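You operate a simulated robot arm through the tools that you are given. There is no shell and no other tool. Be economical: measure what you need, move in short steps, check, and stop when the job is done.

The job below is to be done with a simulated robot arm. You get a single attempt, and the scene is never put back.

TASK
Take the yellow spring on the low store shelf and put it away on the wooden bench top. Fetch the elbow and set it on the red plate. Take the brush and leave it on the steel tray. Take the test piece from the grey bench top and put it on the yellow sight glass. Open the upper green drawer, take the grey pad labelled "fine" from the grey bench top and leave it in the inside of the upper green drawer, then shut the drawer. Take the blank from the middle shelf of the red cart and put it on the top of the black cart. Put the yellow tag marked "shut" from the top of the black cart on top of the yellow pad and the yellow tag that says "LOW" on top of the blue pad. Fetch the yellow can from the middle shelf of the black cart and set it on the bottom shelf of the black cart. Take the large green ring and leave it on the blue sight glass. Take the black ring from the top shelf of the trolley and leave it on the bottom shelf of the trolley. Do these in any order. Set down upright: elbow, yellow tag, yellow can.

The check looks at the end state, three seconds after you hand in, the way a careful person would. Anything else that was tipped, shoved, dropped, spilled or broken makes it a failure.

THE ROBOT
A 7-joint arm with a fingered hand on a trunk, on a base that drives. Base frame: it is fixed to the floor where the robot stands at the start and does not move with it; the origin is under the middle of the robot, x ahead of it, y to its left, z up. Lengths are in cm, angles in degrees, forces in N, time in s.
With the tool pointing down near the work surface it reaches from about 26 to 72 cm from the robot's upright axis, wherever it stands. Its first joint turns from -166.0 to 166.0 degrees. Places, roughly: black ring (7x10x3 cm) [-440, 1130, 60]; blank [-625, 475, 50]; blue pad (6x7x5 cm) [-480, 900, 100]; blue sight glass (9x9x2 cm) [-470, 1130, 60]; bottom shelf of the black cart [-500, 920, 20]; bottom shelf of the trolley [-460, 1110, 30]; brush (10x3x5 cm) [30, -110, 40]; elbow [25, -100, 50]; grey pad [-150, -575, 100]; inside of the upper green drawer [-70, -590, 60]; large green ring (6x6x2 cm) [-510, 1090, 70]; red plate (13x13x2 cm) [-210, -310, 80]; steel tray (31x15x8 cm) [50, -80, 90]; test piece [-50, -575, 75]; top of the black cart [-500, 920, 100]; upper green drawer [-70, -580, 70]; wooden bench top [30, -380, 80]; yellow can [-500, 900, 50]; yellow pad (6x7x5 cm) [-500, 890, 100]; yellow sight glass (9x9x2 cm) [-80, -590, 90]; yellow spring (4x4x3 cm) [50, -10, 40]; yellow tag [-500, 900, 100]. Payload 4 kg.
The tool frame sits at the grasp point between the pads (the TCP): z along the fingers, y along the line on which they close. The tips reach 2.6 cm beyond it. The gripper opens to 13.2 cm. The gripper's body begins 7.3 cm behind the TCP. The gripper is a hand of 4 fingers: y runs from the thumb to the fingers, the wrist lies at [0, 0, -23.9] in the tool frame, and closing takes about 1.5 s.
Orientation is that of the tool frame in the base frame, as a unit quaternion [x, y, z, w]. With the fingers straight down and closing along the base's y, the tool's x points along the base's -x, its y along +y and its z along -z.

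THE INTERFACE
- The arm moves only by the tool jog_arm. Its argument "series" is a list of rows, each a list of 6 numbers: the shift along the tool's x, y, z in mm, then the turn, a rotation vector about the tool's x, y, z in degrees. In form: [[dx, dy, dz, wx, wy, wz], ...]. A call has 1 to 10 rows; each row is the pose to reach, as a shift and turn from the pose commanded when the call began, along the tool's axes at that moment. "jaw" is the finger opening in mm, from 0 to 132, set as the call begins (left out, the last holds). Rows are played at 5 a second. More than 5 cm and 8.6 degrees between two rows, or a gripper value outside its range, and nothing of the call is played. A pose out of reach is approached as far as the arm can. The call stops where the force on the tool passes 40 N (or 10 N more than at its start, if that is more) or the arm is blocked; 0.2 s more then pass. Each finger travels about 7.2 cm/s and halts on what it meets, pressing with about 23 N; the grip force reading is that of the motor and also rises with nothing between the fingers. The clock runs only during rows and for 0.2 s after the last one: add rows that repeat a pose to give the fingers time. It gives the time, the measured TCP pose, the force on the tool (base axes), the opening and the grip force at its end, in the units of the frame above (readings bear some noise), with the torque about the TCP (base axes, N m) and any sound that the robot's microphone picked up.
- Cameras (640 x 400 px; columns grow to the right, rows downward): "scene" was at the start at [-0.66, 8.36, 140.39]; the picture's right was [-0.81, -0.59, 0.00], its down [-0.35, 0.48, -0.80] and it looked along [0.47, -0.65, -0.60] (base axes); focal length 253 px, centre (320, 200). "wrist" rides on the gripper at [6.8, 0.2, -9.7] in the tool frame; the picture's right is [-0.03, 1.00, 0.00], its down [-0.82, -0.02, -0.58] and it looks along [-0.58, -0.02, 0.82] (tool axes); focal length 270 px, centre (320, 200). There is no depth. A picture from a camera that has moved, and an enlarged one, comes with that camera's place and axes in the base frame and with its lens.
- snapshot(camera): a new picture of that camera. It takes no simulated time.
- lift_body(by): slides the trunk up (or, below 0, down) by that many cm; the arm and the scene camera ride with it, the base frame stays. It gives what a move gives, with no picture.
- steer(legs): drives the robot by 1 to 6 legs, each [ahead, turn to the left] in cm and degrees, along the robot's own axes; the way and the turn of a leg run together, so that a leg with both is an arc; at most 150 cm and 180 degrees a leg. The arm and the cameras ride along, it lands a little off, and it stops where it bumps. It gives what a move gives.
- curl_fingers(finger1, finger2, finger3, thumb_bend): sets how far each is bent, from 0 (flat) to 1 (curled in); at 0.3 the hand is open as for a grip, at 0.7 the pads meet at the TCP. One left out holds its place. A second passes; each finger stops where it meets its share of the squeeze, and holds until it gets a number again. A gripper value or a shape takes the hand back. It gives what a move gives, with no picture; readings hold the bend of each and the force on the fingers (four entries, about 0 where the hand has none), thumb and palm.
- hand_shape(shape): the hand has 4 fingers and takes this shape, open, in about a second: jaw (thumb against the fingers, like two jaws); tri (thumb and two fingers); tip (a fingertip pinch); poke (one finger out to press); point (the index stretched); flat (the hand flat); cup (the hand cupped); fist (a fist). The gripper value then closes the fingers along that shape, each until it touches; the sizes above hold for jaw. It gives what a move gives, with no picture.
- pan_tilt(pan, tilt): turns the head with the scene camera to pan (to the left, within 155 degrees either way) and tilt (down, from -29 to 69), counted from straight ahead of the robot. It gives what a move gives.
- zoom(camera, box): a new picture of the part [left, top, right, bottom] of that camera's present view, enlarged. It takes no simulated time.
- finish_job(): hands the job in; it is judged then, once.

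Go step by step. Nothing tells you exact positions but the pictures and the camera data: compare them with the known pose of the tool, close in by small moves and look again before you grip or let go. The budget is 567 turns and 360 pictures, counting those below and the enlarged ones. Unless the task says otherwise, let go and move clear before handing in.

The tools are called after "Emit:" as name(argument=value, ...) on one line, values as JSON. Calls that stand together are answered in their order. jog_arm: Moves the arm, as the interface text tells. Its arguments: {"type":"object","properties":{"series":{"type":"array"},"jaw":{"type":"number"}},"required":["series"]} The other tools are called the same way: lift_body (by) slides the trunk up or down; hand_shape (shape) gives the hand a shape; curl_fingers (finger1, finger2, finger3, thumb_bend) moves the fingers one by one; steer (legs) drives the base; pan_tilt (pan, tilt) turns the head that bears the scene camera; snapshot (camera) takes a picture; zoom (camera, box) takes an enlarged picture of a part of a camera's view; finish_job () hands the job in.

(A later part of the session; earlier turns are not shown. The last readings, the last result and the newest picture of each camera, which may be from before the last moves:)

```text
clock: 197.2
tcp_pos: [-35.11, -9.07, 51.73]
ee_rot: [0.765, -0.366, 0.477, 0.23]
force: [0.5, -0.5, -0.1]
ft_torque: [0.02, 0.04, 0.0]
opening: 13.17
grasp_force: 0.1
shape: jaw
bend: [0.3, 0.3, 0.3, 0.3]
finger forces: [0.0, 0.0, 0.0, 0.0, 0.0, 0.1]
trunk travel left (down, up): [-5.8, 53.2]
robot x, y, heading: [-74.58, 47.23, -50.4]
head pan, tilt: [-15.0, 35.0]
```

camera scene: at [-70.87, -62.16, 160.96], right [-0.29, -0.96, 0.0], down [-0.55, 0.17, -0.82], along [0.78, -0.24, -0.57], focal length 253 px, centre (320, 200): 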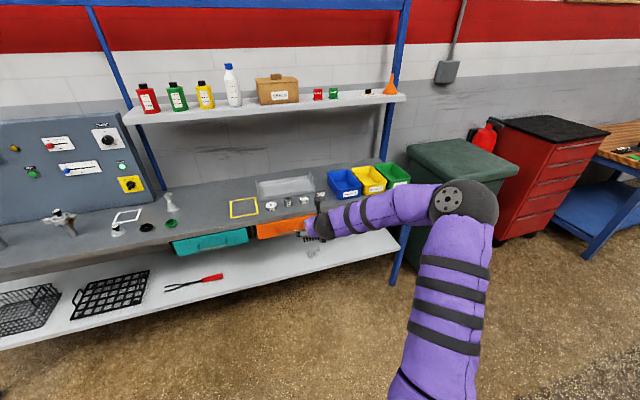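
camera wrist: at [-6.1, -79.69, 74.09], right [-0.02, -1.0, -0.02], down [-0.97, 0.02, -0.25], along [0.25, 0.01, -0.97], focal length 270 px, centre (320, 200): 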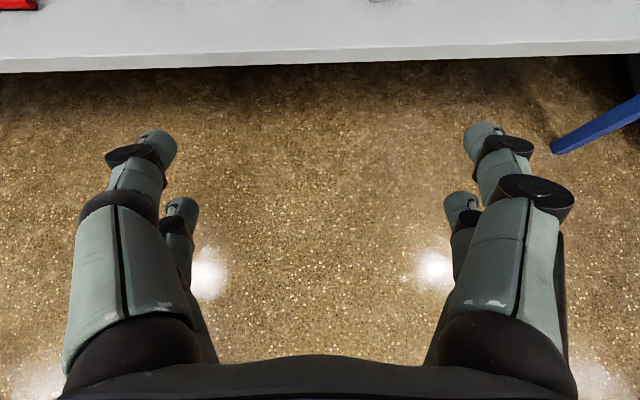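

Emit:
jog_arm(series=[[0, 0, 0, -5.4, 0, 2.6], [0, 0, 0, -10.8, 0, 5.3], [0, 0, 0, -16.2, 0, 7.9]])

Emit:
steer(legs=[[88, 0]])

Emit:
snapshot(camera="wrist")

Emit:
snapshot(camera="scene")

```text
clock: 198.0
tcp_pos: [-35.13, -9.1, 51.55]
ee_rot: [0.698, -0.483, 0.434, 0.302]
force: [-0.6, 0.4, 0.1]
ft_torque: [-0.02, -0.01, 0.03]
opening: 13.19
grasp_force: 0.1
shape: jaw
bend: [0.3, 0.3, 0.3, 0.3]
finger forces: [0.1, 0.0, 0.0, 0.0, 0.1, 0.1]
trunk travel left (down, up): [-5.8, 53.2]
robot x, y, heading: [-74.33, 47.35, -50.4]
head pan, tilt: [-15.0, 35.0]
```

```text
clock: 202.7
tcp_pos: [21.92, -76.75, 51.47]
ee_rot: [0.699, -0.48, 0.436, 0.302]
force: [-0.1, -0.1, 0.8]
ft_torque: [0.0, 0.01, -0.01]
opening: 13.2
grasp_force: 0.1
shape: jaw
bend: [0.3, 0.3, 0.3, 0.3]
finger forces: [0.0, 0.1, 0.0, 0.0, 0.0, 0.0]
trunk travel left (down, up): [-5.8, 53.2]
robot x, y, heading: [-17.69, -20.73, -50.0]
head pan, tilt: [-15.0, 35.0]
```

```text
298 pictures are left
camera wrist: at [19.87, -71.53, 62.01], right [-0.94, -0.35, -0.02], down [-0.3, 0.83, -0.48], along [0.18, -0.44, -0.88], focal length 270 px, centre (320, 200)
```

wrist: 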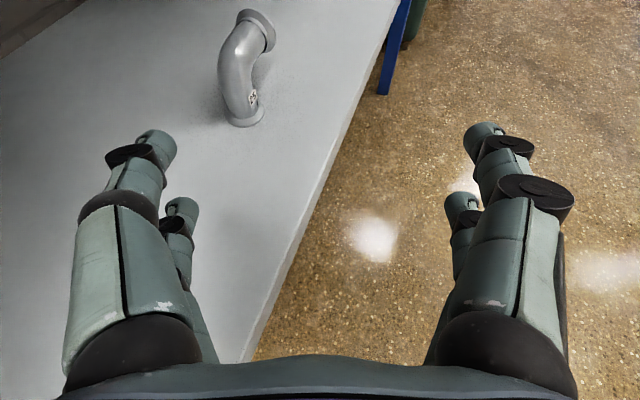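

```text
297 pictures are left
camera scene: at [-6.06, -14.15, 109.96], right [-0.91, -0.42, 0.0], down [-0.24, 0.52, -0.82], along [0.35, -0.74, -0.57], focal length 253 px, centre (320, 200)
```

scene: 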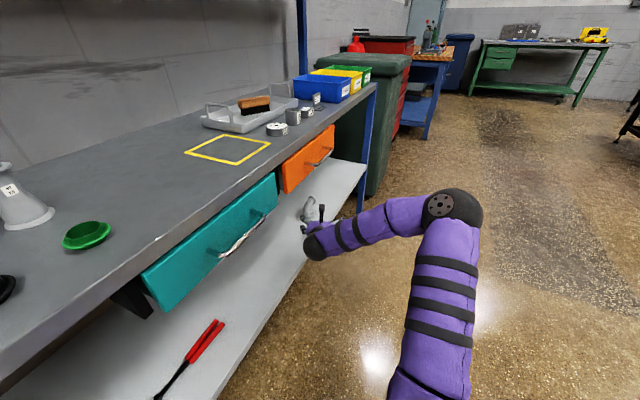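

Emit:
jog_arm(series=[[-15, -19, -31, -5, 0, 2.4], [-30, -38, -63, -9.9, 0, 4.8]])

Emit:
steer(legs=[[16, 0]])

Emit:
snapshot(camera="wrist")

Emit:
snapshot(camera="scene")

```text
clock: 203.3
tcp_pos: [22.98, -68.85, 51.79]
ee_rot: [0.65, -0.544, 0.405, 0.343]
force: [-0.2, -0.3, -0.6]
ft_torque: [-0.02, 0.01, 0.02]
opening: 13.23
grasp_force: 0.1
shape: jaw
bend: [0.3, 0.3, 0.3, 0.3]
finger forces: [0.1, 0.0, 0.0, 0.1, 0.1, 0.1]
trunk travel left (down, up): [-5.8, 53.2]
robot x, y, heading: [-18.19, -21.05, -50.1]
head pan, tilt: [-15.0, 35.0]
```

```text
clock: 204.7
tcp_pos: [33.38, -81.3, 51.75]
ee_rot: [0.651, -0.543, 0.405, 0.342]
force: [0.1, -0.4, 0.1]
ft_torque: [0.01, 0.01, 0.0]
opening: 13.19
grasp_force: 0.0
shape: jaw
bend: [0.3, 0.3, 0.3, 0.3]
finger forces: [0.0, 0.0, 0.0, 0.0, 0.0, 0.0]
trunk travel left (down, up): [-5.8, 53.2]
robot x, y, heading: [-7.32, -33.03, -50.1]
head pan, tilt: [-15.0, 35.0]
```

```text
296 pictures are left
camera wrist: at [32.33, -75.62, 62.14], right [-0.99, -0.16, -0.02], down [-0.13, 0.87, -0.48], along [0.09, -0.47, -0.88], focal length 270 px, centre (320, 200)
```

wrist: 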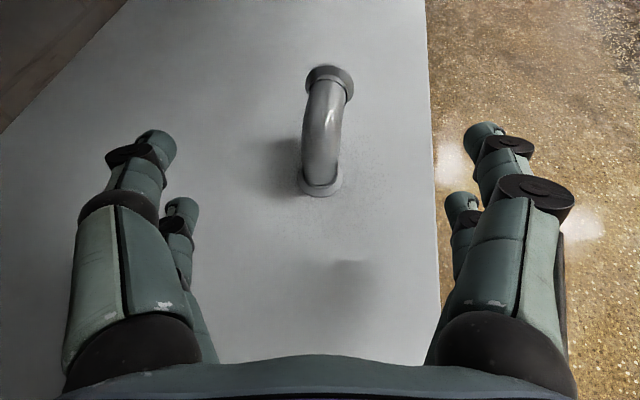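

```text
295 pictures are left
camera scene: at [4.33, -26.51, 109.96], right [-0.91, -0.42, 0.0], down [-0.24, 0.52, -0.82], along [0.35, -0.74, -0.57], focal length 253 px, centre (320, 200)
```

scene: 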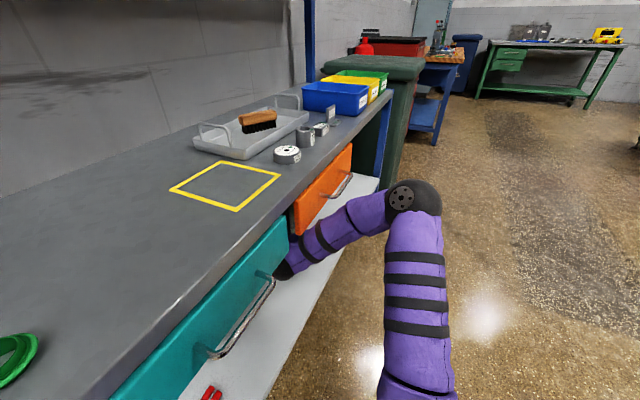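

Emit:
jog_arm(series=[[-5, 1, 28, 0, 0, 0], [-9, 1, 57, 0, 0, 0], [-13, 1, 85, 0, 0, 0]])

Emit:
snapshot(camera="wrist")

```text
clock: 205.5
tcp_pos: [34.6, -88.19, 46.85]
ee_rot: [0.651, -0.543, 0.406, 0.342]
force: [-1.2, -0.5, -0.7]
ft_torque: [-0.02, 0.02, -0.01]
opening: 13.19
grasp_force: 0.0
shape: jaw
bend: [0.3, 0.3, 0.3, 0.3]
finger forces: [0.1, 0.0, 0.0, 0.0, 0.0, 0.0]
trunk travel left (down, up): [-5.8, 53.2]
robot x, y, heading: [-7.33, -33.29, -49.9]
head pan, tilt: [-15.0, 35.0]
```

```text
294 pictures are left
camera wrist: at [33.57, -82.5, 57.26], right [-0.99, -0.16, -0.02], down [-0.14, 0.87, -0.48], along [0.09, -0.47, -0.88], focal length 270 px, centre (320, 200)
```

wrist: 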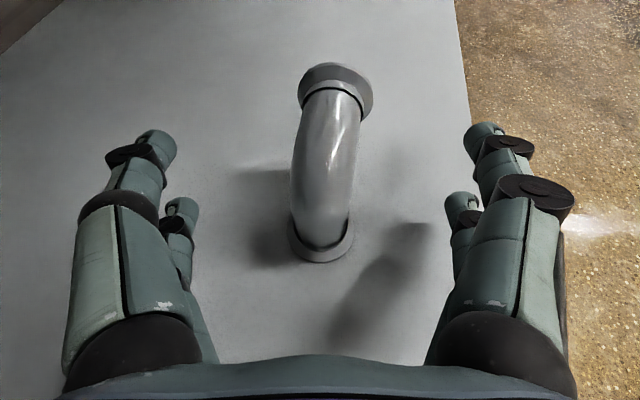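

Emit:
jog_arm(series=[[0, 0, 0, 0, 0, 0], [0, 0, 0, 0, 0, 0], [0, 0, 0, 0, 0, 0], [0, 0, 0, 0, 0, 0], [0, 0, 0, 0, 0, 0], [0, 0, 0, 0, 0, 0], [0, 0, 0, 0, 0, 0]], jaw=0)

Emit:
snapshot(camera="wrist")

```text
clock: 207.1
tcp_pos: [34.59, -88.21, 46.9]
ee_rot: [0.65, -0.544, 0.405, 0.342]
force: [0.7, -0.5, 1.4]
ft_torque: [-0.07, -0.02, -0.01]
opening: 1.64
grasp_force: 23.4
shape: jaw
bend: [0.73, 0.73, 0.73, 0.7]
finger forces: [17.4, 21.1, 20.2, 0.0, 18.4, 0.1]
trunk travel left (down, up): [-5.8, 53.2]
robot x, y, heading: [-7.88, -33.21, -49.8]
head pan, tilt: [-15.0, 35.0]
```

```text
293 pictures are left
camera wrist: at [33.55, -82.49, 57.26], right [-0.99, -0.16, -0.02], down [-0.13, 0.87, -0.48], along [0.09, -0.47, -0.88], focal length 270 px, centre (320, 200)
```

wrist: 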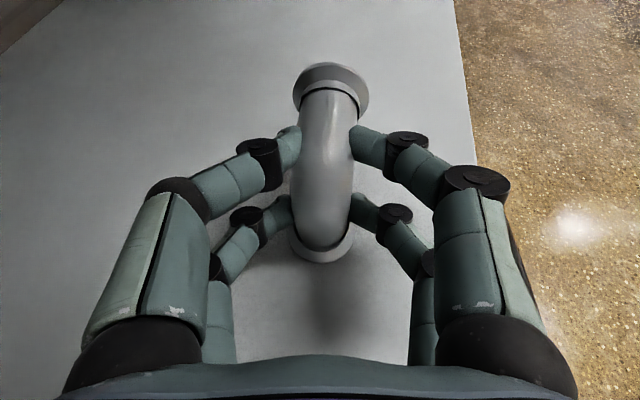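

A solid four-finger grip. I'll retrace the path out.

Emit:
jog_arm(series=[[18, 0, -9, 0, 0, 0], [18, 0, -28, 0, 0, 0], [16, 0, -57, 0, 0, 0], [13, -1, -85, 0, 0, 0]])

Emit:
steer(legs=[[-90, 0]])

Emit:
snapshot(camera="wrist")

Emit:
snapshot(camera="scene")

```text
clock: 208.1
tcp_pos: [33.4, -81.23, 51.75]
ee_rot: [0.651, -0.544, 0.405, 0.342]
force: [-0.2, -0.1, -2.2]
ft_torque: [0.01, 0.01, 0.0]
opening: 1.65
grasp_force: 22.4
shape: jaw
bend: [0.73, 0.73, 0.73, 0.7]
finger forces: [17.0, 21.2, 20.2, 0.0, 17.4, 0.1]
trunk travel left (down, up): [-5.8, 53.2]
robot x, y, heading: [-7.51, -33.0, -50.0]
head pan, tilt: [-15.0, 35.0]
```

```text
clock: 212.8
tcp_pos: [-24.29, -12.72, 51.81]
ee_rot: [0.65, -0.545, 0.404, 0.343]
force: [-0.2, 0.2, -1.8]
ft_torque: [0.0, -0.01, 0.01]
opening: 1.62
grasp_force: 22.7
shape: jaw
bend: [0.73, 0.73, 0.73, 0.7]
finger forces: [17.0, 21.3, 20.2, 0.0, 17.5, 0.0]
trunk travel left (down, up): [-5.8, 53.2]
robot x, y, heading: [-64.92, 35.74, -50.0]
head pan, tilt: [-15.0, 35.0]
```

```text
292 pictures are left
camera wrist: at [-25.39, -7.08, 62.14], right [-0.99, -0.16, -0.02], down [-0.13, 0.87, -0.48], along [0.09, -0.47, -0.88], focal length 270 px, centre (320, 200)
```

wrist: 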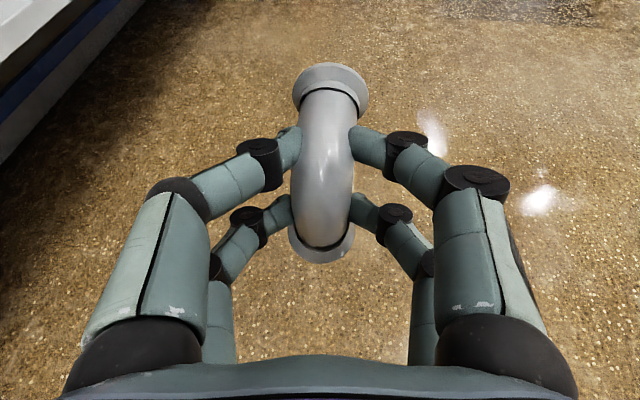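

```text
291 pictures are left
camera scene: at [-53.26, 42.03, 109.96], right [-0.91, -0.42, 0.0], down [-0.24, 0.52, -0.82], along [0.35, -0.74, -0.57], focal length 253 px, centre (320, 200)
```

scene: 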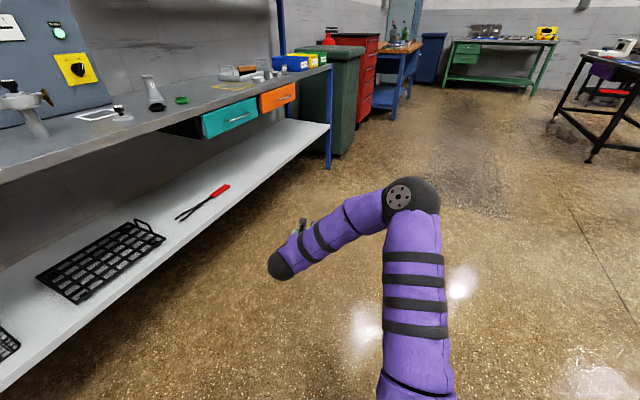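

The elbow is held upright. The red plate looks like the middle one of three on the black table, near (-212, -314). I'll raise the arm and drive there.

Emit:
lift_body(by=40)

Emit:
lift_body(by=10)

Emit:
steer(legs=[[0, -46.5], [150, 0], [150, 0], [48, 0], [0, -83]])

Emit:
pan_tilt(pan=0, tilt=35)

Emit:
snapshot(camera="scene")

```text
clock: 216.7
tcp_pos: [-24.3, -12.76, 91.69]
ee_rot: [0.651, -0.544, 0.405, 0.342]
force: [-0.3, 0.6, -1.6]
ft_torque: [0.07, 0.04, -0.05]
opening: 1.63
grasp_force: 22.7
shape: jaw
bend: [0.73, 0.73, 0.73, 0.7]
finger forces: [17.2, 21.3, 20.2, 0.0, 17.7, 0.0]
trunk travel left (down, up): [-45.8, 13.2]
robot x, y, heading: [-64.96, 35.23, -50.1]
head pan, tilt: [-15.0, 35.0]
```

```text
clock: 218.0
tcp_pos: [-24.28, -12.75, 101.81]
ee_rot: [0.65, -0.544, 0.405, 0.342]
force: [0.3, -0.4, -2.2]
ft_torque: [-0.01, 0.0, 0.01]
opening: 1.64
grasp_force: 23.0
shape: jaw
bend: [0.73, 0.73, 0.73, 0.7]
finger forces: [17.3, 21.4, 20.3, 0.1, 17.7, 0.0]
trunk travel left (down, up): [-55.8, 3.2]
robot x, y, heading: [-65.23, 35.49, -49.9]
head pan, tilt: [-15.0, 35.0]
```

```text
clock: 241.1
tcp_pos: [-159.45, -313.07, 101.71]
ee_rot: [0.2, 0.824, 0.127, -0.514]
force: [0.9, -0.4, -2.0]
ft_torque: [-0.05, -0.01, -0.01]
opening: 1.62
grasp_force: 23.4
shape: jaw
bend: [0.73, 0.73, 0.73, 0.7]
finger forces: [17.0, 21.0, 20.0, 0.0, 17.8, 0.0]
trunk travel left (down, up): [-55.8, 3.2]
robot x, y, heading: [-96.37, -310.55, -177.6]
head pan, tilt: [-15.0, 35.0]
```

```text
clock: 241.8
tcp_pos: [-159.47, -312.94, 101.75]
ee_rot: [0.2, 0.824, 0.128, -0.514]
force: [0.2, 0.5, -0.6]
ft_torque: [0.01, -0.04, 0.02]
opening: 1.59
grasp_force: 23.0
shape: jaw
bend: [0.73, 0.73, 0.73, 0.7]
finger forces: [17.0, 21.0, 19.9, 0.1, 17.8, 0.0]
trunk travel left (down, up): [-55.8, 3.2]
robot x, y, heading: [-96.54, -310.09, -177.2]
head pan, tilt: [0.0, 35.0]
```

```text
290 pictures are left
camera scene: at [-98.39, -325.3, 159.96], right [-0.04, 1.0, 0.0], down [0.57, 0.03, -0.82], along [-0.82, -0.04, -0.57], focal length 253 px, centre (320, 200)
```

scene: 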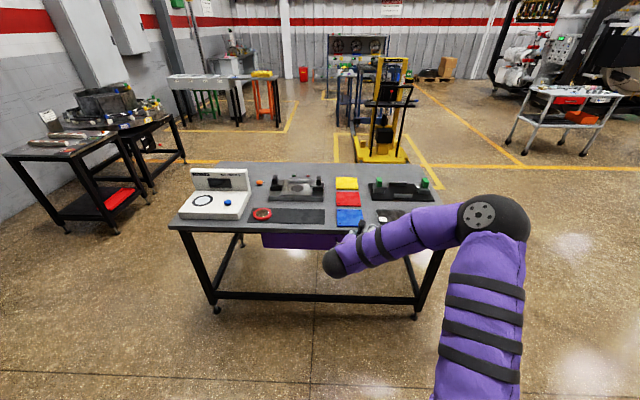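

Emit:
steer(legs=[[46, 0]])

Emit:
snapshot(camera="wrist")

Emit:
zoom(camera="scene", box=[200, 150, 520, 350])

```text
clock: 244.6
tcp_pos: [-205.17, -315.08, 101.67]
ee_rot: [0.2, 0.824, 0.127, -0.515]
force: [0.1, -0.6, -1.4]
ft_torque: [0.01, -0.05, -0.02]
opening: 1.59
grasp_force: 23.0
shape: jaw
bend: [0.73, 0.73, 0.73, 0.7]
finger forces: [17.0, 21.2, 20.1, 0.1, 17.8, 0.1]
trunk travel left (down, up): [-55.8, 3.2]
robot x, y, heading: [-142.2, -311.85, -177.4]
head pan, tilt: [0.0, 35.0]
```

```text
289 pictures are left
camera wrist: at [-199.99, -317.6, 112.12], right [0.47, 0.88, -0.02], down [0.77, -0.42, -0.48], along [-0.43, 0.21, -0.88], focal length 270 px, centre (320, 200)
```

wrist: 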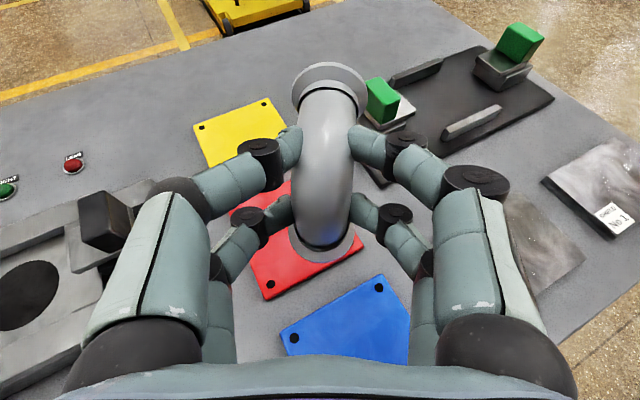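

```text
2.00 times, centred on (360, 250) of scene
camera zoom: at [-144.06, -327.38, 159.96], right [-0.05, 1.0, 0.0], down [0.57, 0.03, -0.82], along [-0.82, -0.04, -0.57], focal length 506 px, centre (240, 100)
```

zoom: 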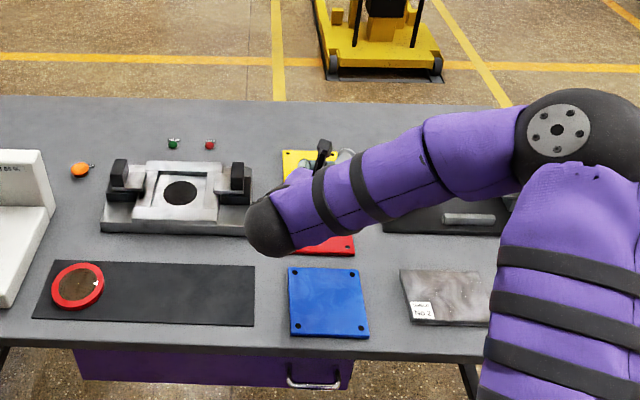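

Emit:
jog_arm(series=[[-16, -12, 29, 0, 0, 0], [-32, -23, 57, 0, 0, 0], [-47, -35, 86, 0, 0, 0]])

Emit:
snapshot(camera="wrist")

Emit:
zoom(camera="scene", box=[240, 150, 400, 250])

```text
clock: 245.4
tcp_pos: [-211.76, -315.75, 93.76]
ee_rot: [0.199, 0.824, 0.127, -0.515]
force: [0.7, 0.8, -1.7]
ft_torque: [0.01, 0.01, 0.0]
opening: 1.58
grasp_force: 22.9
shape: jaw
bend: [0.73, 0.73, 0.73, 0.7]
finger forces: [17.1, 21.0, 20.0, 0.0, 17.7, 0.0]
trunk travel left (down, up): [-55.8, 3.2]
robot x, y, heading: [-142.03, -312.08, -177.6]
head pan, tilt: [0.0, 35.0]
```

```text
287 pictures are left
camera wrist: at [-206.63, -318.16, 104.1], right [0.47, 0.88, -0.02], down [0.77, -0.42, -0.48], along [-0.43, 0.21, -0.88], focal length 270 px, centre (320, 200)
```

wrist: 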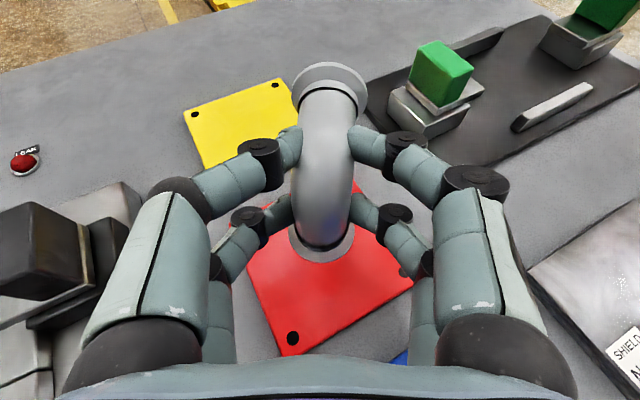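

```text
4.00 times, centred on (320, 200) of scene
camera zoom: at [-144.05, -327.37, 159.96], right [-0.05, 1.0, 0.0], down [0.57, 0.03, -0.82], along [-0.82, -0.04, -0.57], focal length 1012 px, centre (320, 200)
```

zoom: 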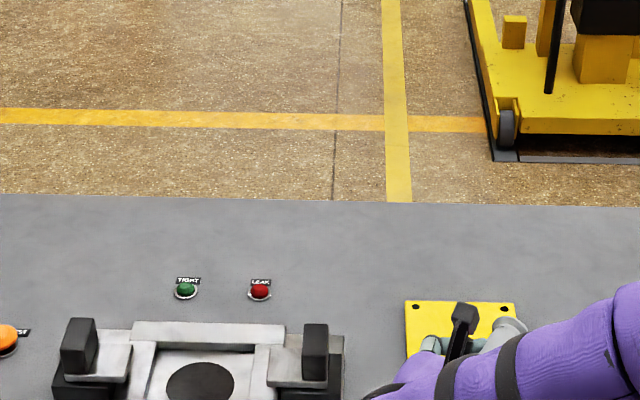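

Emit:
jog_arm(series=[[-20, 0, 14, 0, 0, 0], [-40, 0, 23, 0, 0, 0], [-43, 0, 25, 0, 0, 0], [-46, 0, 26, 0, 0, 0], [-49, 0, 28, 0, 0, 0], [-52, 0, 29, 0, 0, 0], [-55, 0, 31, 0, 0, 0], [-58, 0, 32, 0, 0, 0], [-61, 0, 34, 0, 0, 0], [-64, 0, 35, 0, 0, 0]])

Emit:
snapshot(camera="wrist")

```text
clock: 247.6
tcp_pos: [-212.09, -315.43, 86.36]
ee_rot: [0.2, 0.824, 0.128, -0.515]
force: [0.5, -1.0, -1.0]
ft_torque: [0.02, 0.03, 0.03]
opening: 1.59
grasp_force: 23.1
shape: jaw
bend: [0.73, 0.73, 0.73, 0.7]
finger forces: [17.1, 21.1, 20.0, 0.0, 17.6, 0.0]
trunk travel left (down, up): [-55.8, 3.2]
robot x, y, heading: [-142.28, -311.99, -177.5]
head pan, tilt: [0.0, 35.0]
```

```text
285 pictures are left
camera wrist: at [-206.89, -317.83, 96.77], right [0.47, 0.88, -0.02], down [0.77, -0.42, -0.48], along [-0.43, 0.21, -0.88], focal length 270 px, centre (320, 200)
```

wrist: 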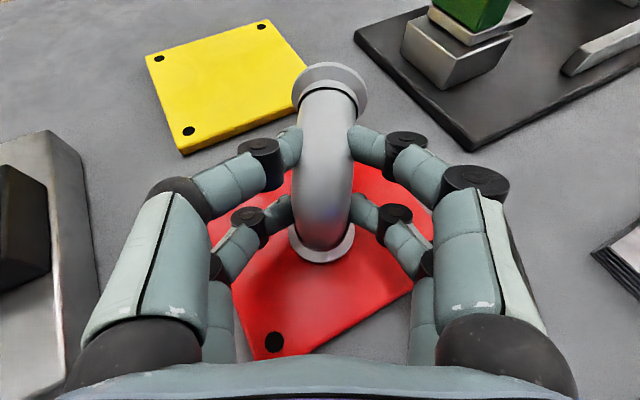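

Emit:
jog_arm(series=[[-3, 0, 1, 0, 0, 0], [-6, 0, 3, 0, 0, 0], [-9, 0, 4, 0, 0, 0], [-11, 0, 5, 0, 0, 0], [-13, 0, 6, 0, 0, 0], [-15, 0, 7, 0, 0, 0], [-17, 0, 8, 0, 0, 0], [-19, 0, 9, 0, 0, 0]])

```text
clock: 248.9
tcp_pos: [-212.41, -315.48, 85.85]
ee_rot: [0.199, 0.818, 0.127, -0.524]
force: [3.6, 0.0, 16.7]
ft_torque: [0.28, 0.16, -0.07]
opening: 1.63
grasp_force: 23.5
shape: jaw
bend: [0.73, 0.73, 0.74, 0.7]
finger forces: [19.8, 24.1, 21.7, 0.0, 20.7, 0.0]
trunk travel left (down, up): [-55.8, 3.2]
robot x, y, heading: [-142.55, -312.25, -177.6]
head pan, tilt: [0.0, 35.0]
stopped in row 6: the force on the tool passed its limit at 42 N (the readings are from after the stop); the commanded pose is now the measured one
```

Emit:
jog_arm(series=[[2, 0, -1, 0, -1, 0], [2, 0, -1, 0, -1, 0]])

Emit:
snapshot(camera="wrist")

```text
clock: 249.5
tcp_pos: [-212.36, -315.44, 85.96]
ee_rot: [0.201, 0.824, 0.126, -0.515]
force: [-3.6, 0.9, 14.8]
ft_torque: [0.33, 0.38, 0.04]
opening: 1.6
grasp_force: 22.9
shape: jaw
bend: [0.73, 0.73, 0.73, 0.71]
finger forces: [19.6, 22.2, 21.9, 0.0, 22.2, 0.1]
trunk travel left (down, up): [-55.8, 3.2]
robot x, y, heading: [-141.92, -312.05, -177.6]
head pan, tilt: [0.0, 35.0]
```

```text
284 pictures are left
camera wrist: at [-207.18, -317.82, 96.36], right [0.47, 0.88, -0.02], down [0.77, -0.42, -0.48], along [-0.43, 0.21, -0.88], focal length 270 px, centre (320, 200)
```

wrist: 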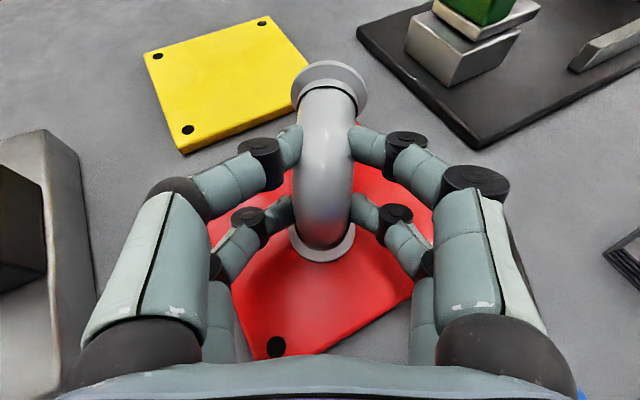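

Emit:
jog_arm(series=[[1, 0, -1, 0, 0, 0], [1, 0, -1, 0, 0, 0], [1, 0, -1, 0, 0, 0], [1, 0, -1, 0, 0, 0], [1, 0, -1, 0, 0, 0]], jaw=85)

Emit:
snapshot(camera="wrist")

```text
clock: 250.7
tcp_pos: [-212.2, -315.57, 86.06]
ee_rot: [0.201, 0.825, 0.125, -0.513]
force: [0.5, 0.2, 0.0]
ft_torque: [-0.01, -0.01, 0.02]
opening: 8.46
grasp_force: 0.0
shape: jaw
bend: [0.7, 0.7, 0.7, 0.65]
finger forces: [0.0, 0.0, 0.0, 0.1, 0.0, 0.0]
trunk travel left (down, up): [-55.8, 3.2]
robot x, y, heading: [-142.13, -312.36, -177.5]
head pan, tilt: [0.0, 35.0]
```

```text
283 pictures are left
camera wrist: at [-207.11, -317.85, 96.31], right [0.47, 0.88, -0.02], down [0.77, -0.42, -0.48], along [-0.43, 0.21, -0.88], focal length 270 px, centre (320, 200)
```

wrist: 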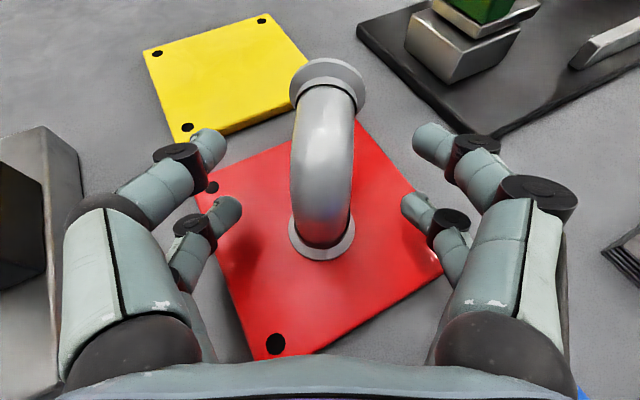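

Emit:
jog_arm(series=[[0, 0, -30, 0, 0, 0], [0, 0, -60, 0, 0, 0], [0, 0, -90, 0, 0, 0], [40, 0, -110, 0, 0, 0]])

Emit:
snapshot(camera="wrist")

Emit:
steer(legs=[[-45, 0], [0, 88], [75, 0]])

Emit:
pan_tilt(pan=0, tilt=30)

Emit:
snapshot(camera="scene")

```text
clock: 251.7
tcp_pos: [-205.02, -319.35, 94.19]
ee_rot: [0.201, 0.826, 0.125, -0.512]
force: [-0.1, -0.5, 0.3]
ft_torque: [0.02, 0.01, 0.0]
opening: 8.48
grasp_force: 0.1
shape: jaw
bend: [0.7, 0.7, 0.7, 0.65]
finger forces: [0.0, 0.0, 0.1, 0.0, 0.0, 0.1]
trunk travel left (down, up): [-55.8, 3.2]
robot x, y, heading: [-142.16, -312.0, -177.6]
head pan, tilt: [0.0, 35.0]
```

```text
282 pictures are left
camera wrist: at [-199.88, -321.63, 104.62], right [0.47, 0.88, -0.02], down [0.77, -0.42, -0.47], along [-0.43, 0.21, -0.88], focal length 270 px, centre (320, 200)
```

wrist: 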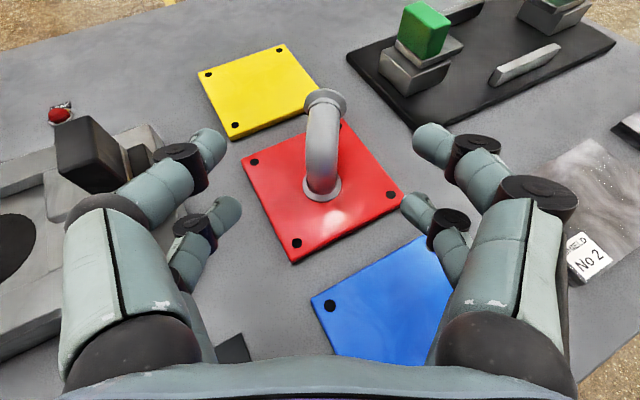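

```text
clock: 262.2
tcp_pos: [-88.49, -447.78, 94.22]
ee_rot: [-0.438, 0.728, -0.271, -0.453]
force: [-0.8, 0.4, 0.3]
ft_torque: [-0.01, -0.03, -0.01]
opening: 8.47
grasp_force: 0.2
shape: jaw
bend: [0.7, 0.7, 0.7, 0.65]
finger forces: [0.0, 0.1, 0.1, 0.0, 0.0, 0.0]
trunk travel left (down, up): [-55.8, 3.2]
robot x, y, heading: [-95.32, -384.84, -88.0]
head pan, tilt: [0.0, 35.0]
```

```text
clock: 262.9
tcp_pos: [-88.63, -447.81, 94.18]
ee_rot: [-0.438, 0.728, -0.271, -0.453]
force: [-0.5, -0.5, -0.4]
ft_torque: [-0.02, -0.04, 0.0]
opening: 8.45
grasp_force: 0.0
shape: jaw
bend: [0.7, 0.7, 0.7, 0.65]
finger forces: [0.0, 0.1, 0.1, 0.0, 0.0, 0.0]
trunk travel left (down, up): [-55.8, 3.2]
robot x, y, heading: [-94.85, -384.61, -88.0]
head pan, tilt: [0.0, 30.0]
```

```text
281 pictures are left
camera scene: at [-79.48, -387.15, 160.74], right [-1.0, -0.04, 0.0], down [-0.02, 0.5, -0.87], along [0.03, -0.87, -0.5], focal length 253 px, centre (320, 200)
```

scene: 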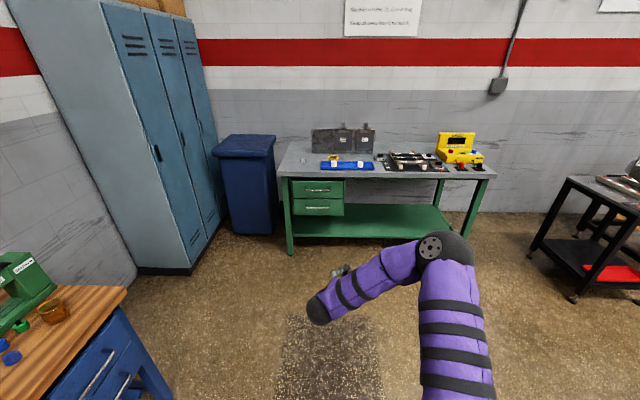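

The elbow stands upright on the red plate. Now I'll look closely at the green bench.

Emit:
zoom(camera="scene", box=[270, 115, 510, 265])

Emit:
zoom(camera="scene", box=[290, 125, 410, 200])

```text
2.67 times, centred on (390, 190) of scene
camera zoom: at [-79.48, -387.15, 160.74], right [-1.0, -0.04, 0.0], down [-0.02, 0.5, -0.87], along [0.03, -0.87, -0.5], focal length 675 px, centre (133, 227)
```

zoom: 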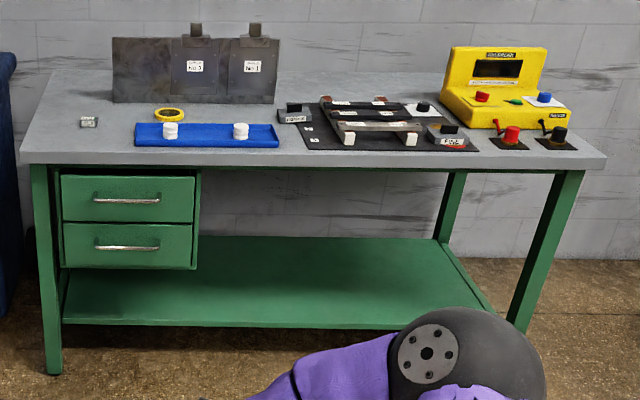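

```text
5.33 times, centred on (350, 162) of scene
camera zoom: at [-79.48, -387.15, 160.74], right [-1.0, -0.04, 0.0], down [-0.02, 0.5, -0.87], along [0.03, -0.87, -0.5], focal length 1350 px, centre (160, 400)
```

zoom: 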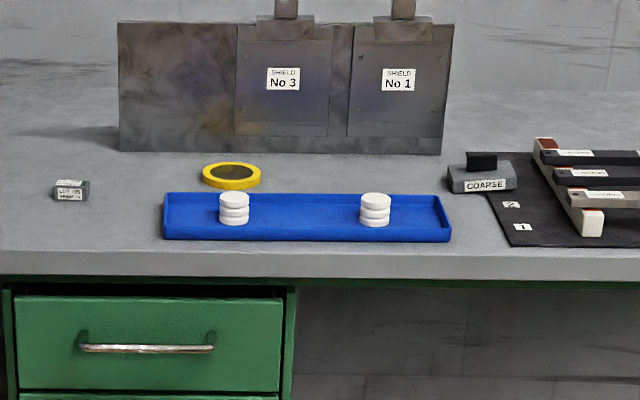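

Emit:
zoom(camera="scene", box=[370, 140, 460, 196])

```text
7.11 times, centred on (415, 168) of scene
camera zoom: at [-79.48, -387.15, 160.74], right [-1.0, -0.04, 0.0], down [-0.02, 0.5, -0.87], along [0.03, -0.87, -0.5], focal length 1800 px, centre (-356, 428)
```

zoom: 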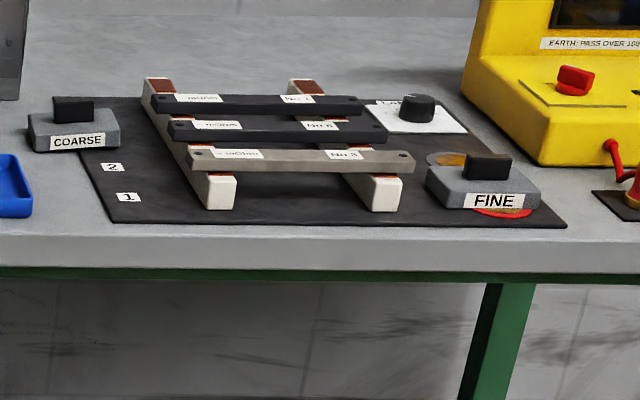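

The FINE pad sits on the right of the black mat. The test piece is at about (-58, -591) and the yellow sight glass at about (-84, -598). I'll straighten and steepen the hand, then drive up.

Emit:
jog_arm(series=[[0, 0, 0, 6.3, 0, -3.1], [0, 0, 0, 12.6, 0, -6.2], [0, 0, 0, 18.8, 0, -9.3], [0, 0, 0, 25.1, 0, -12.4]])

Emit:
jog_arm(series=[[0, 0, 0, 0, -8, 0], [0, 0, 0, 0, -16, 0], [0, 0, 0, 0, -24, 0], [0, 0, 0, 0, -32, 0], [0, 0, 0, 0, -39, 0]])

Emit:
steer(legs=[[0, 10], [100, 0], [0, -12]])

Emit:
snapshot(camera="scene")

Emit:
snapshot(camera="wrist")

```text
clock: 263.9
tcp_pos: [-88.58, -447.7, 94.17]
ee_rot: [0.601, -0.601, 0.372, 0.373]
force: [0.6, 0.6, -0.1]
ft_torque: [-0.02, -0.01, -0.01]
opening: 8.47
grasp_force: 0.0
shape: jaw
bend: [0.7, 0.7, 0.7, 0.65]
finger forces: [0.0, 0.0, 0.0, 0.1, 0.0, 0.0]
trunk travel left (down, up): [-55.8, 3.2]
robot x, y, heading: [-95.25, -384.74, -88.0]
head pan, tilt: [0.0, 30.0]
```

```text
clock: 265.1
tcp_pos: [-88.49, -446.7, 93.13]
ee_rot: [0.679, -0.679, 0.197, 0.197]
force: [-0.8, 1.1, -0.1]
ft_torque: [-0.01, 0.02, -0.02]
opening: 8.49
grasp_force: 0.1
shape: jaw
bend: [0.7, 0.7, 0.7, 0.65]
finger forces: [0.0, 0.0, 0.0, 0.1, 0.1, 0.0]
out of reach, approached as far as the arm can: row 4, 5
trunk travel left (down, up): [-55.8, 3.2]
robot x, y, heading: [-94.95, -384.38, -88.1]
head pan, tilt: [0.0, 30.0]
```

```text
clock: 271.9
tcp_pos: [-72.36, -547.84, 93.14]
ee_rot: [-0.657, 0.7, -0.191, -0.205]
force: [-0.5, -0.1, -0.5]
ft_torque: [0.04, 0.05, 0.0]
opening: 8.48
grasp_force: 0.0
shape: jaw
bend: [0.7, 0.7, 0.7, 0.65]
finger forces: [0.0, 0.0, 0.0, 0.0, 0.0, 0.0]
trunk travel left (down, up): [-55.8, 3.2]
robot x, y, heading: [-74.96, -485.57, -91.8]
head pan, tilt: [0.0, 30.0]
```

```text
277 pictures are left
camera scene: at [-59.9, -488.93, 160.74], right [-1.0, 0.03, 0.0], down [0.01, 0.5, -0.87], along [-0.02, -0.87, -0.5], focal length 253 px, centre (320, 200)
```

scene: 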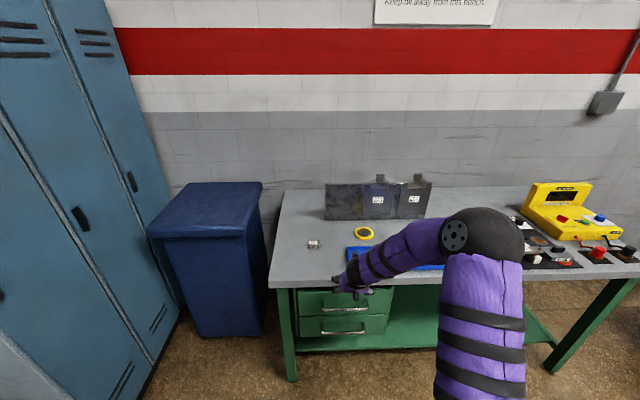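

```text
276 pictures are left
camera wrist: at [-72.59, -548.3, 104.86], right [-1.0, 0.08, -0.01], down [0.08, 1.0, 0.05], along [0.02, 0.05, -1.0], focal length 270 px, centre (320, 200)
```

wrist: 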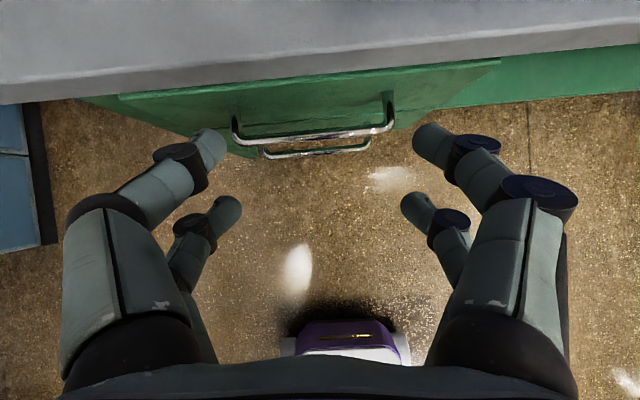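

Emit:
jog_arm(series=[[20, 0, -30, 0, 0, 0], [38, 0, -60, 0, 0, 0]])

Emit:
steer(legs=[[0, 8.5], [29, 0]])

Emit:
snapshot(camera="wrist")

```text
clock: 272.5
tcp_pos: [-72.07, -545.43, 97.08]
ee_rot: [-0.653, 0.699, -0.2, -0.211]
force: [0.5, 0.3, 0.4]
ft_torque: [-0.03, 0.01, 0.01]
opening: 8.49
grasp_force: 0.1
shape: jaw
bend: [0.7, 0.7, 0.7, 0.65]
finger forces: [0.0, 0.0, 0.0, 0.0, 0.0, 0.1]
out of reach, approached as far as the arm can: row 1, 2
trunk travel left (down, up): [-55.8, 3.2]
robot x, y, heading: [-74.99, -485.58, -91.5]
head pan, tilt: [0.0, 30.0]
```

```text
clock: 275.2
tcp_pos: [-59.77, -573.34, 96.93]
ee_rot: [0.704, -0.648, 0.215, 0.195]
force: [0.1, 0.5, 0.7]
ft_torque: [0.03, 0.03, 0.0]
opening: 8.48
grasp_force: 0.2
shape: jaw
bend: [0.7, 0.7, 0.7, 0.65]
finger forces: [0.0, 0.0, 0.0, 0.0, 0.0, 0.0]
trunk travel left (down, up): [-55.8, 3.2]
robot x, y, heading: [-71.63, -514.46, -83.2]
head pan, tilt: [0.0, 30.0]
```

```text
275 pictures are left
camera wrist: at [-59.93, -573.53, 108.83], right [-1.0, -0.06, -0.02], down [-0.06, 1.0, 0.03], along [0.02, 0.03, -1.0], focal length 270 px, centre (320, 200)
```

wrist: 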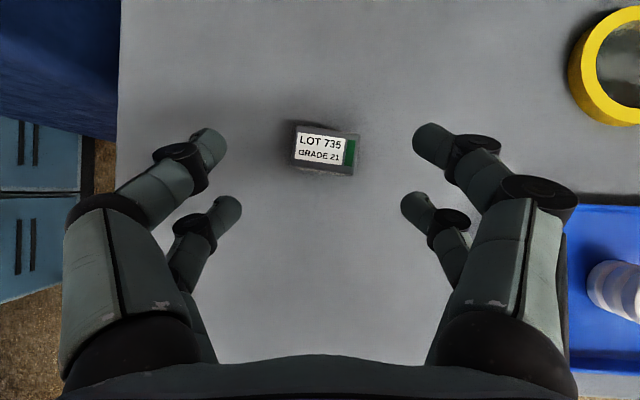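

Emit:
jog_arm(series=[[2, 2, 37, -3, 0, 4.5], [3, 3, 74, -6.1, 0, 9.1]])

Emit:
snapshot(camera="wrist")

```text
clock: 275.8
tcp_pos: [-59.96, -577.7, 91.0]
ee_rot: [-0.638, 0.713, -0.195, -0.215]
force: [0.1, -0.1, 0.0]
ft_torque: [0.02, 0.0, -0.01]
opening: 8.49
grasp_force: 0.1
shape: jaw
bend: [0.7, 0.7, 0.7, 0.65]
finger forces: [0.0, 0.0, 0.0, 0.0, 0.0, 0.0]
trunk travel left (down, up): [-55.8, 3.2]
robot x, y, heading: [-71.49, -514.68, -83.0]
head pan, tilt: [0.0, 30.0]
```

```text
274 pictures are left
camera wrist: at [-60.07, -577.98, 102.82], right [-0.99, 0.13, -0.02], down [0.13, 0.99, 0.03], along [0.02, 0.03, -1.0], focal length 270 px, centre (320, 200)
```

wrist: 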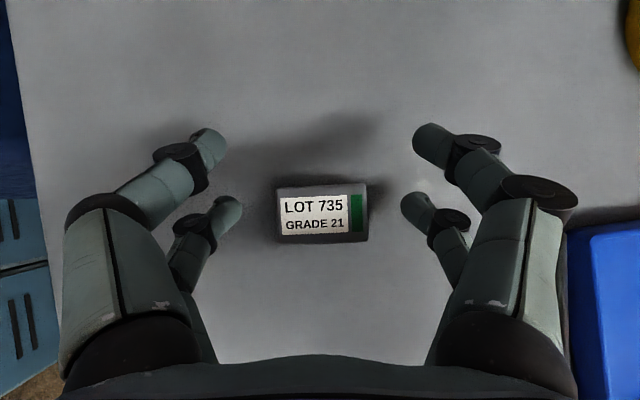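

Emit:
jog_arm(series=[[-5, 0, 5, 0, 0, 0], [-10, 0, 10, 0, 0, 0]])

Emit:
jog_arm(series=[[0, 0, 0, 0, 0, 0], [0, 0, 0, 0, 0, 0], [0, 0, 0, 0, 0, 0], [0, 0, 0, 0, 0, 0], [0, 0, 0, 0, 0, 0], [0, 0, 0, 0, 0, 0]], jaw=0)

Emit:
snapshot(camera="wrist")

```text
clock: 276.4
tcp_pos: [-59.75, -577.45, 89.63]
ee_rot: [-0.639, 0.712, -0.195, -0.215]
force: [-0.3, -0.7, 0.5]
ft_torque: [-0.03, 0.0, -0.02]
opening: 8.48
grasp_force: 0.1
shape: jaw
bend: [0.7, 0.7, 0.7, 0.65]
finger forces: [0.0, 0.1, 0.0, 0.1, 0.0, 0.1]
trunk travel left (down, up): [-55.8, 3.2]
robot x, y, heading: [-71.68, -514.18, -83.1]
head pan, tilt: [0.0, 30.0]
```

```text
clock: 277.8
tcp_pos: [-59.78, -577.54, 89.56]
ee_rot: [-0.639, 0.712, -0.195, -0.215]
force: [-1.2, 0.6, -2.0]
ft_torque: [-0.04, 0.05, 0.02]
opening: 0.52
grasp_force: 23.5
shape: jaw
bend: [0.61, 0.74, 0.74, 0.7]
finger forces: [0.0, 20.2, 20.1, 0.1, 0.0, 0.0]
trunk travel left (down, up): [-55.8, 3.2]
robot x, y, heading: [-71.93, -514.58, -83.0]
head pan, tilt: [0.0, 30.0]
```

```text
273 pictures are left
camera wrist: at [-59.98, -577.65, 101.43], right [-0.99, 0.13, -0.02], down [0.13, 0.99, 0.03], along [0.02, 0.03, -1.0], focal length 270 px, centre (320, 200)
```

wrist: 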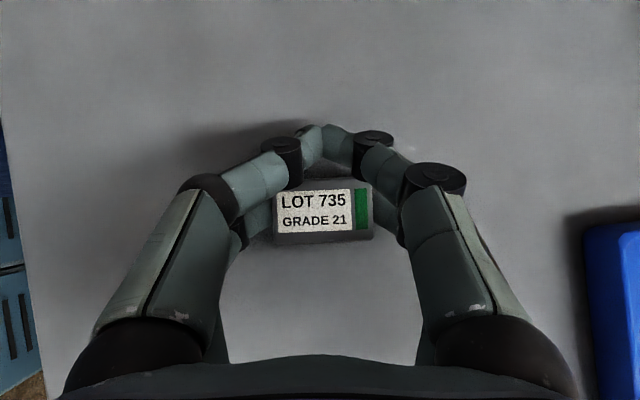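

Emit:
jog_arm(series=[[22, 0, -33, 0, 0, 0], [44, 0, -66, 0, 0, 0], [50, 0, -75, 0, 0, 0]])

Emit:
steer(legs=[[0, -19.5]])

Emit:
snapshot(camera="wrist")

```text
clock: 278.6
tcp_pos: [-59.87, -577.36, 95.56]
ee_rot: [-0.64, 0.712, -0.195, -0.214]
force: [0.4, -0.8, -2.2]
ft_torque: [-0.02, 0.0, -0.04]
opening: 0.49
grasp_force: 22.9
shape: jaw
bend: [0.61, 0.74, 0.74, 0.7]
finger forces: [0.0, 20.5, 20.4, 0.0, 0.0, 0.0]
out of reach, approached as far as the arm can: row 2, 3
trunk travel left (down, up): [-55.8, 3.2]
robot x, y, heading: [-71.78, -514.25, -83.3]
head pan, tilt: [0.0, 30.0]
```

```text
clock: 280.2
tcp_pos: [-81.56, -577.65, 95.5]
ee_rot: [-0.509, 0.811, -0.155, -0.245]
force: [0.9, 0.4, -3.2]
ft_torque: [-0.04, 0.0, -0.01]
opening: 0.53
grasp_force: 23.1
shape: jaw
bend: [0.61, 0.74, 0.74, 0.7]
finger forces: [0.0, 20.5, 20.5, 0.0, 0.1, 0.0]
trunk travel left (down, up): [-55.8, 3.2]
robot x, y, heading: [-71.49, -514.73, -102.7]
head pan, tilt: [0.0, 30.0]
```

```text
272 pictures are left
camera wrist: at [-81.71, -577.86, 107.38], right [-0.89, 0.45, -0.02], down [0.45, 0.89, 0.03], along [0.03, 0.02, -1.0], focal length 270 px, centre (320, 200)
```

wrist: 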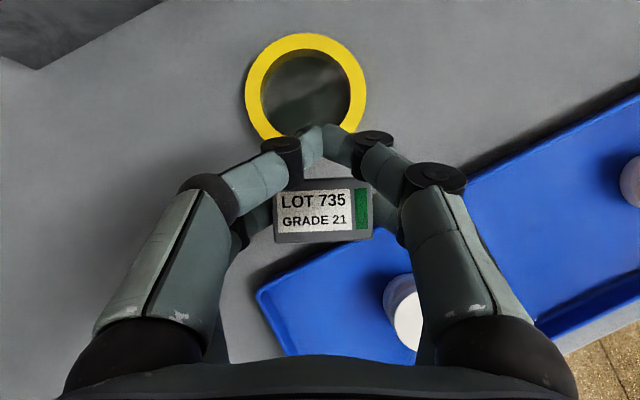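

Emit:
steer(legs=[[8.2, 0]])

Emit:
jog_arm(series=[[4, 9, 2, 0, 0, 0], [4, 9, 2, 0, 0, 0]])

Emit:
snapshot(camera="wrist")

```text
clock: 281.2
tcp_pos: [-83.34, -585.52, 95.6]
ee_rot: [-0.508, 0.811, -0.155, -0.244]
force: [-1.0, -0.3, -3.7]
ft_torque: [-0.02, 0.02, 0.0]
opening: 0.5
grasp_force: 23.0
shape: jaw
bend: [0.61, 0.74, 0.74, 0.7]
finger forces: [0.0, 20.5, 20.5, 0.2, 0.1, 0.0]
trunk travel left (down, up): [-55.8, 3.2]
robot x, y, heading: [-73.8, -522.22, -102.5]
head pan, tilt: [0.0, 30.0]
```

```text
clock: 281.8
tcp_pos: [-84.43, -585.62, 95.64]
ee_rot: [-0.509, 0.81, -0.156, -0.245]
force: [-0.3, -0.5, -2.4]
ft_torque: [0.01, 0.03, -0.01]
opening: 0.52
grasp_force: 22.9
shape: jaw
bend: [0.61, 0.74, 0.74, 0.7]
finger forces: [0.1, 20.5, 20.5, 0.0, 0.1, 0.1]
trunk travel left (down, up): [-55.8, 3.2]
robot x, y, heading: [-73.64, -522.43, -102.6]
head pan, tilt: [0.0, 30.0]
```

```text
271 pictures are left
camera wrist: at [-84.6, -585.71, 107.45], right [-0.89, 0.45, -0.02], down [0.45, 0.89, 0.03], along [0.03, 0.02, -1.0], focal length 270 px, centre (320, 200)
```

wrist: 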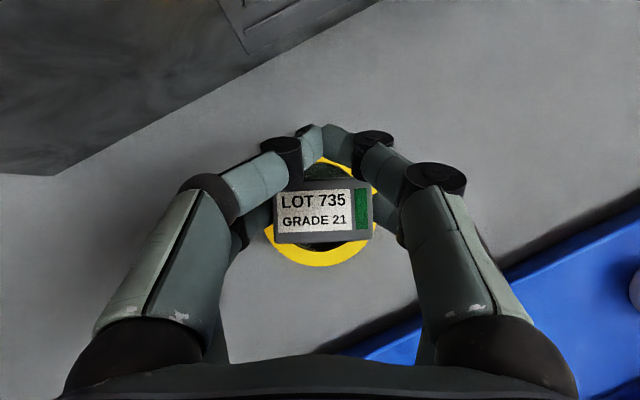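

Emit:
jog_arm(series=[[-9, 0, 13, 0, 0, 0], [-17, 0, 25, 0, 0, 0], [-18, 0, 27, 0, 0, 0], [-19, 0, 29, 0, 0, 0], [-20, 0, 31, 0, 0, 0], [-21, 0, 32, 0, 0, 0], [-22, 0, 33, 0, 0, 0], [-23, 0, 35, 0, 0, 0]])

```text
clock: 283.6
tcp_pos: [-84.38, -585.67, 91.37]
ee_rot: [-0.509, 0.811, -0.155, -0.244]
force: [-0.4, -0.6, -2.4]
ft_torque: [-0.02, -0.01, -0.01]
opening: 0.49
grasp_force: 23.3
shape: jaw
bend: [0.61, 0.74, 0.74, 0.7]
finger forces: [0.0, 20.4, 20.5, 0.1, 0.0, 0.0]
trunk travel left (down, up): [-55.8, 3.2]
robot x, y, heading: [-73.71, -522.25, -103.2]
head pan, tilt: [0.0, 30.0]
```

Emit:
jog_arm(series=[[-1, 0, 1, 0, 0, 0], [-2, 0, 3, 0, 0, 0], [-3, 0, 5, 0, 0, 0], [-4, 0, 6, 0, 0, 0], [-5, 0, 7, 0, 0, 0], [-6, 0, 9, 0, 0, 0], [-7, 0, 11, 0, 0, 0]])

Emit:
snapshot(camera="wrist")

```text
clock: 285.2
tcp_pos: [-84.35, -585.74, 90.68]
ee_rot: [-0.509, 0.809, -0.159, -0.248]
force: [-1.1, -0.6, 35.0]
ft_torque: [0.22, 0.16, -0.02]
opening: 0.61
grasp_force: 23.0
shape: jaw
bend: [0.61, 0.75, 0.75, 0.7]
finger forces: [0.0, 36.5, 31.6, 0.0, 0.0, 0.1]
trunk travel left (down, up): [-55.8, 3.2]
robot x, y, heading: [-73.68, -522.8, -102.7]
head pan, tilt: [0.0, 30.0]
```

```text
270 pictures are left
camera wrist: at [-84.55, -585.8, 102.45], right [-0.89, 0.45, -0.02], down [0.45, 0.89, 0.02], along [0.02, 0.01, -1.0], focal length 270 px, centre (320, 200)
```

wrist: 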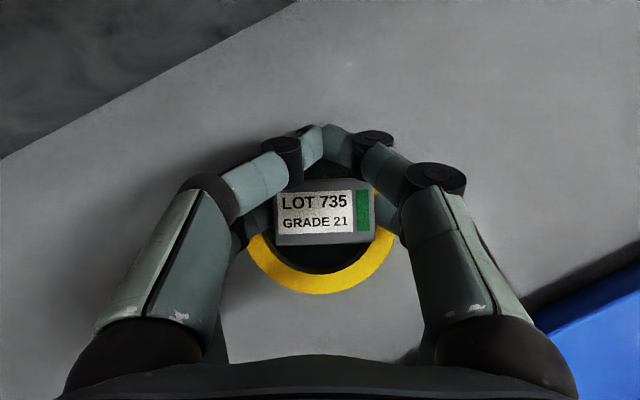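

Emit:
jog_arm(series=[[1, 0, -2, 0, 0, 0], [1, 0, -2, 0, 0, 0], [1, 0, -2, 0, 0, 0], [1, 0, -2, 0, 0, 0]], jaw=60)

Emit:
snapshot(camera="wrist")

```text
clock: 286.2
tcp_pos: [-84.41, -585.55, 90.55]
ee_rot: [-0.508, 0.81, -0.157, -0.247]
force: [-3.1, -5.7, 34.0]
ft_torque: [0.0, 0.16, 0.02]
opening: 5.73
grasp_force: 0.1
shape: jaw
bend: [0.73, 0.76, 0.76, 0.7]
finger forces: [0.0, 18.6, 15.8, 0.0, 0.0, 0.0]
trunk travel left (down, up): [-55.8, 3.2]
robot x, y, heading: [-73.66, -522.35, -102.7]
head pan, tilt: [0.0, 30.0]
```

```text
269 pictures are left
camera wrist: at [-84.6, -585.7, 102.39], right [-0.89, 0.45, -0.02], down [0.45, 0.89, 0.02], along [0.03, 0.01, -1.0], focal length 270 px, centre (320, 200)
```

wrist: 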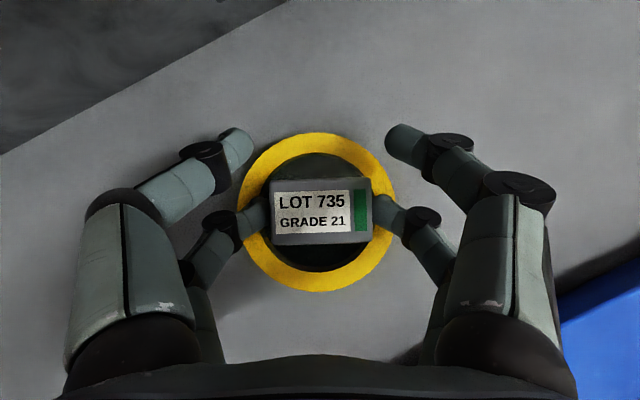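

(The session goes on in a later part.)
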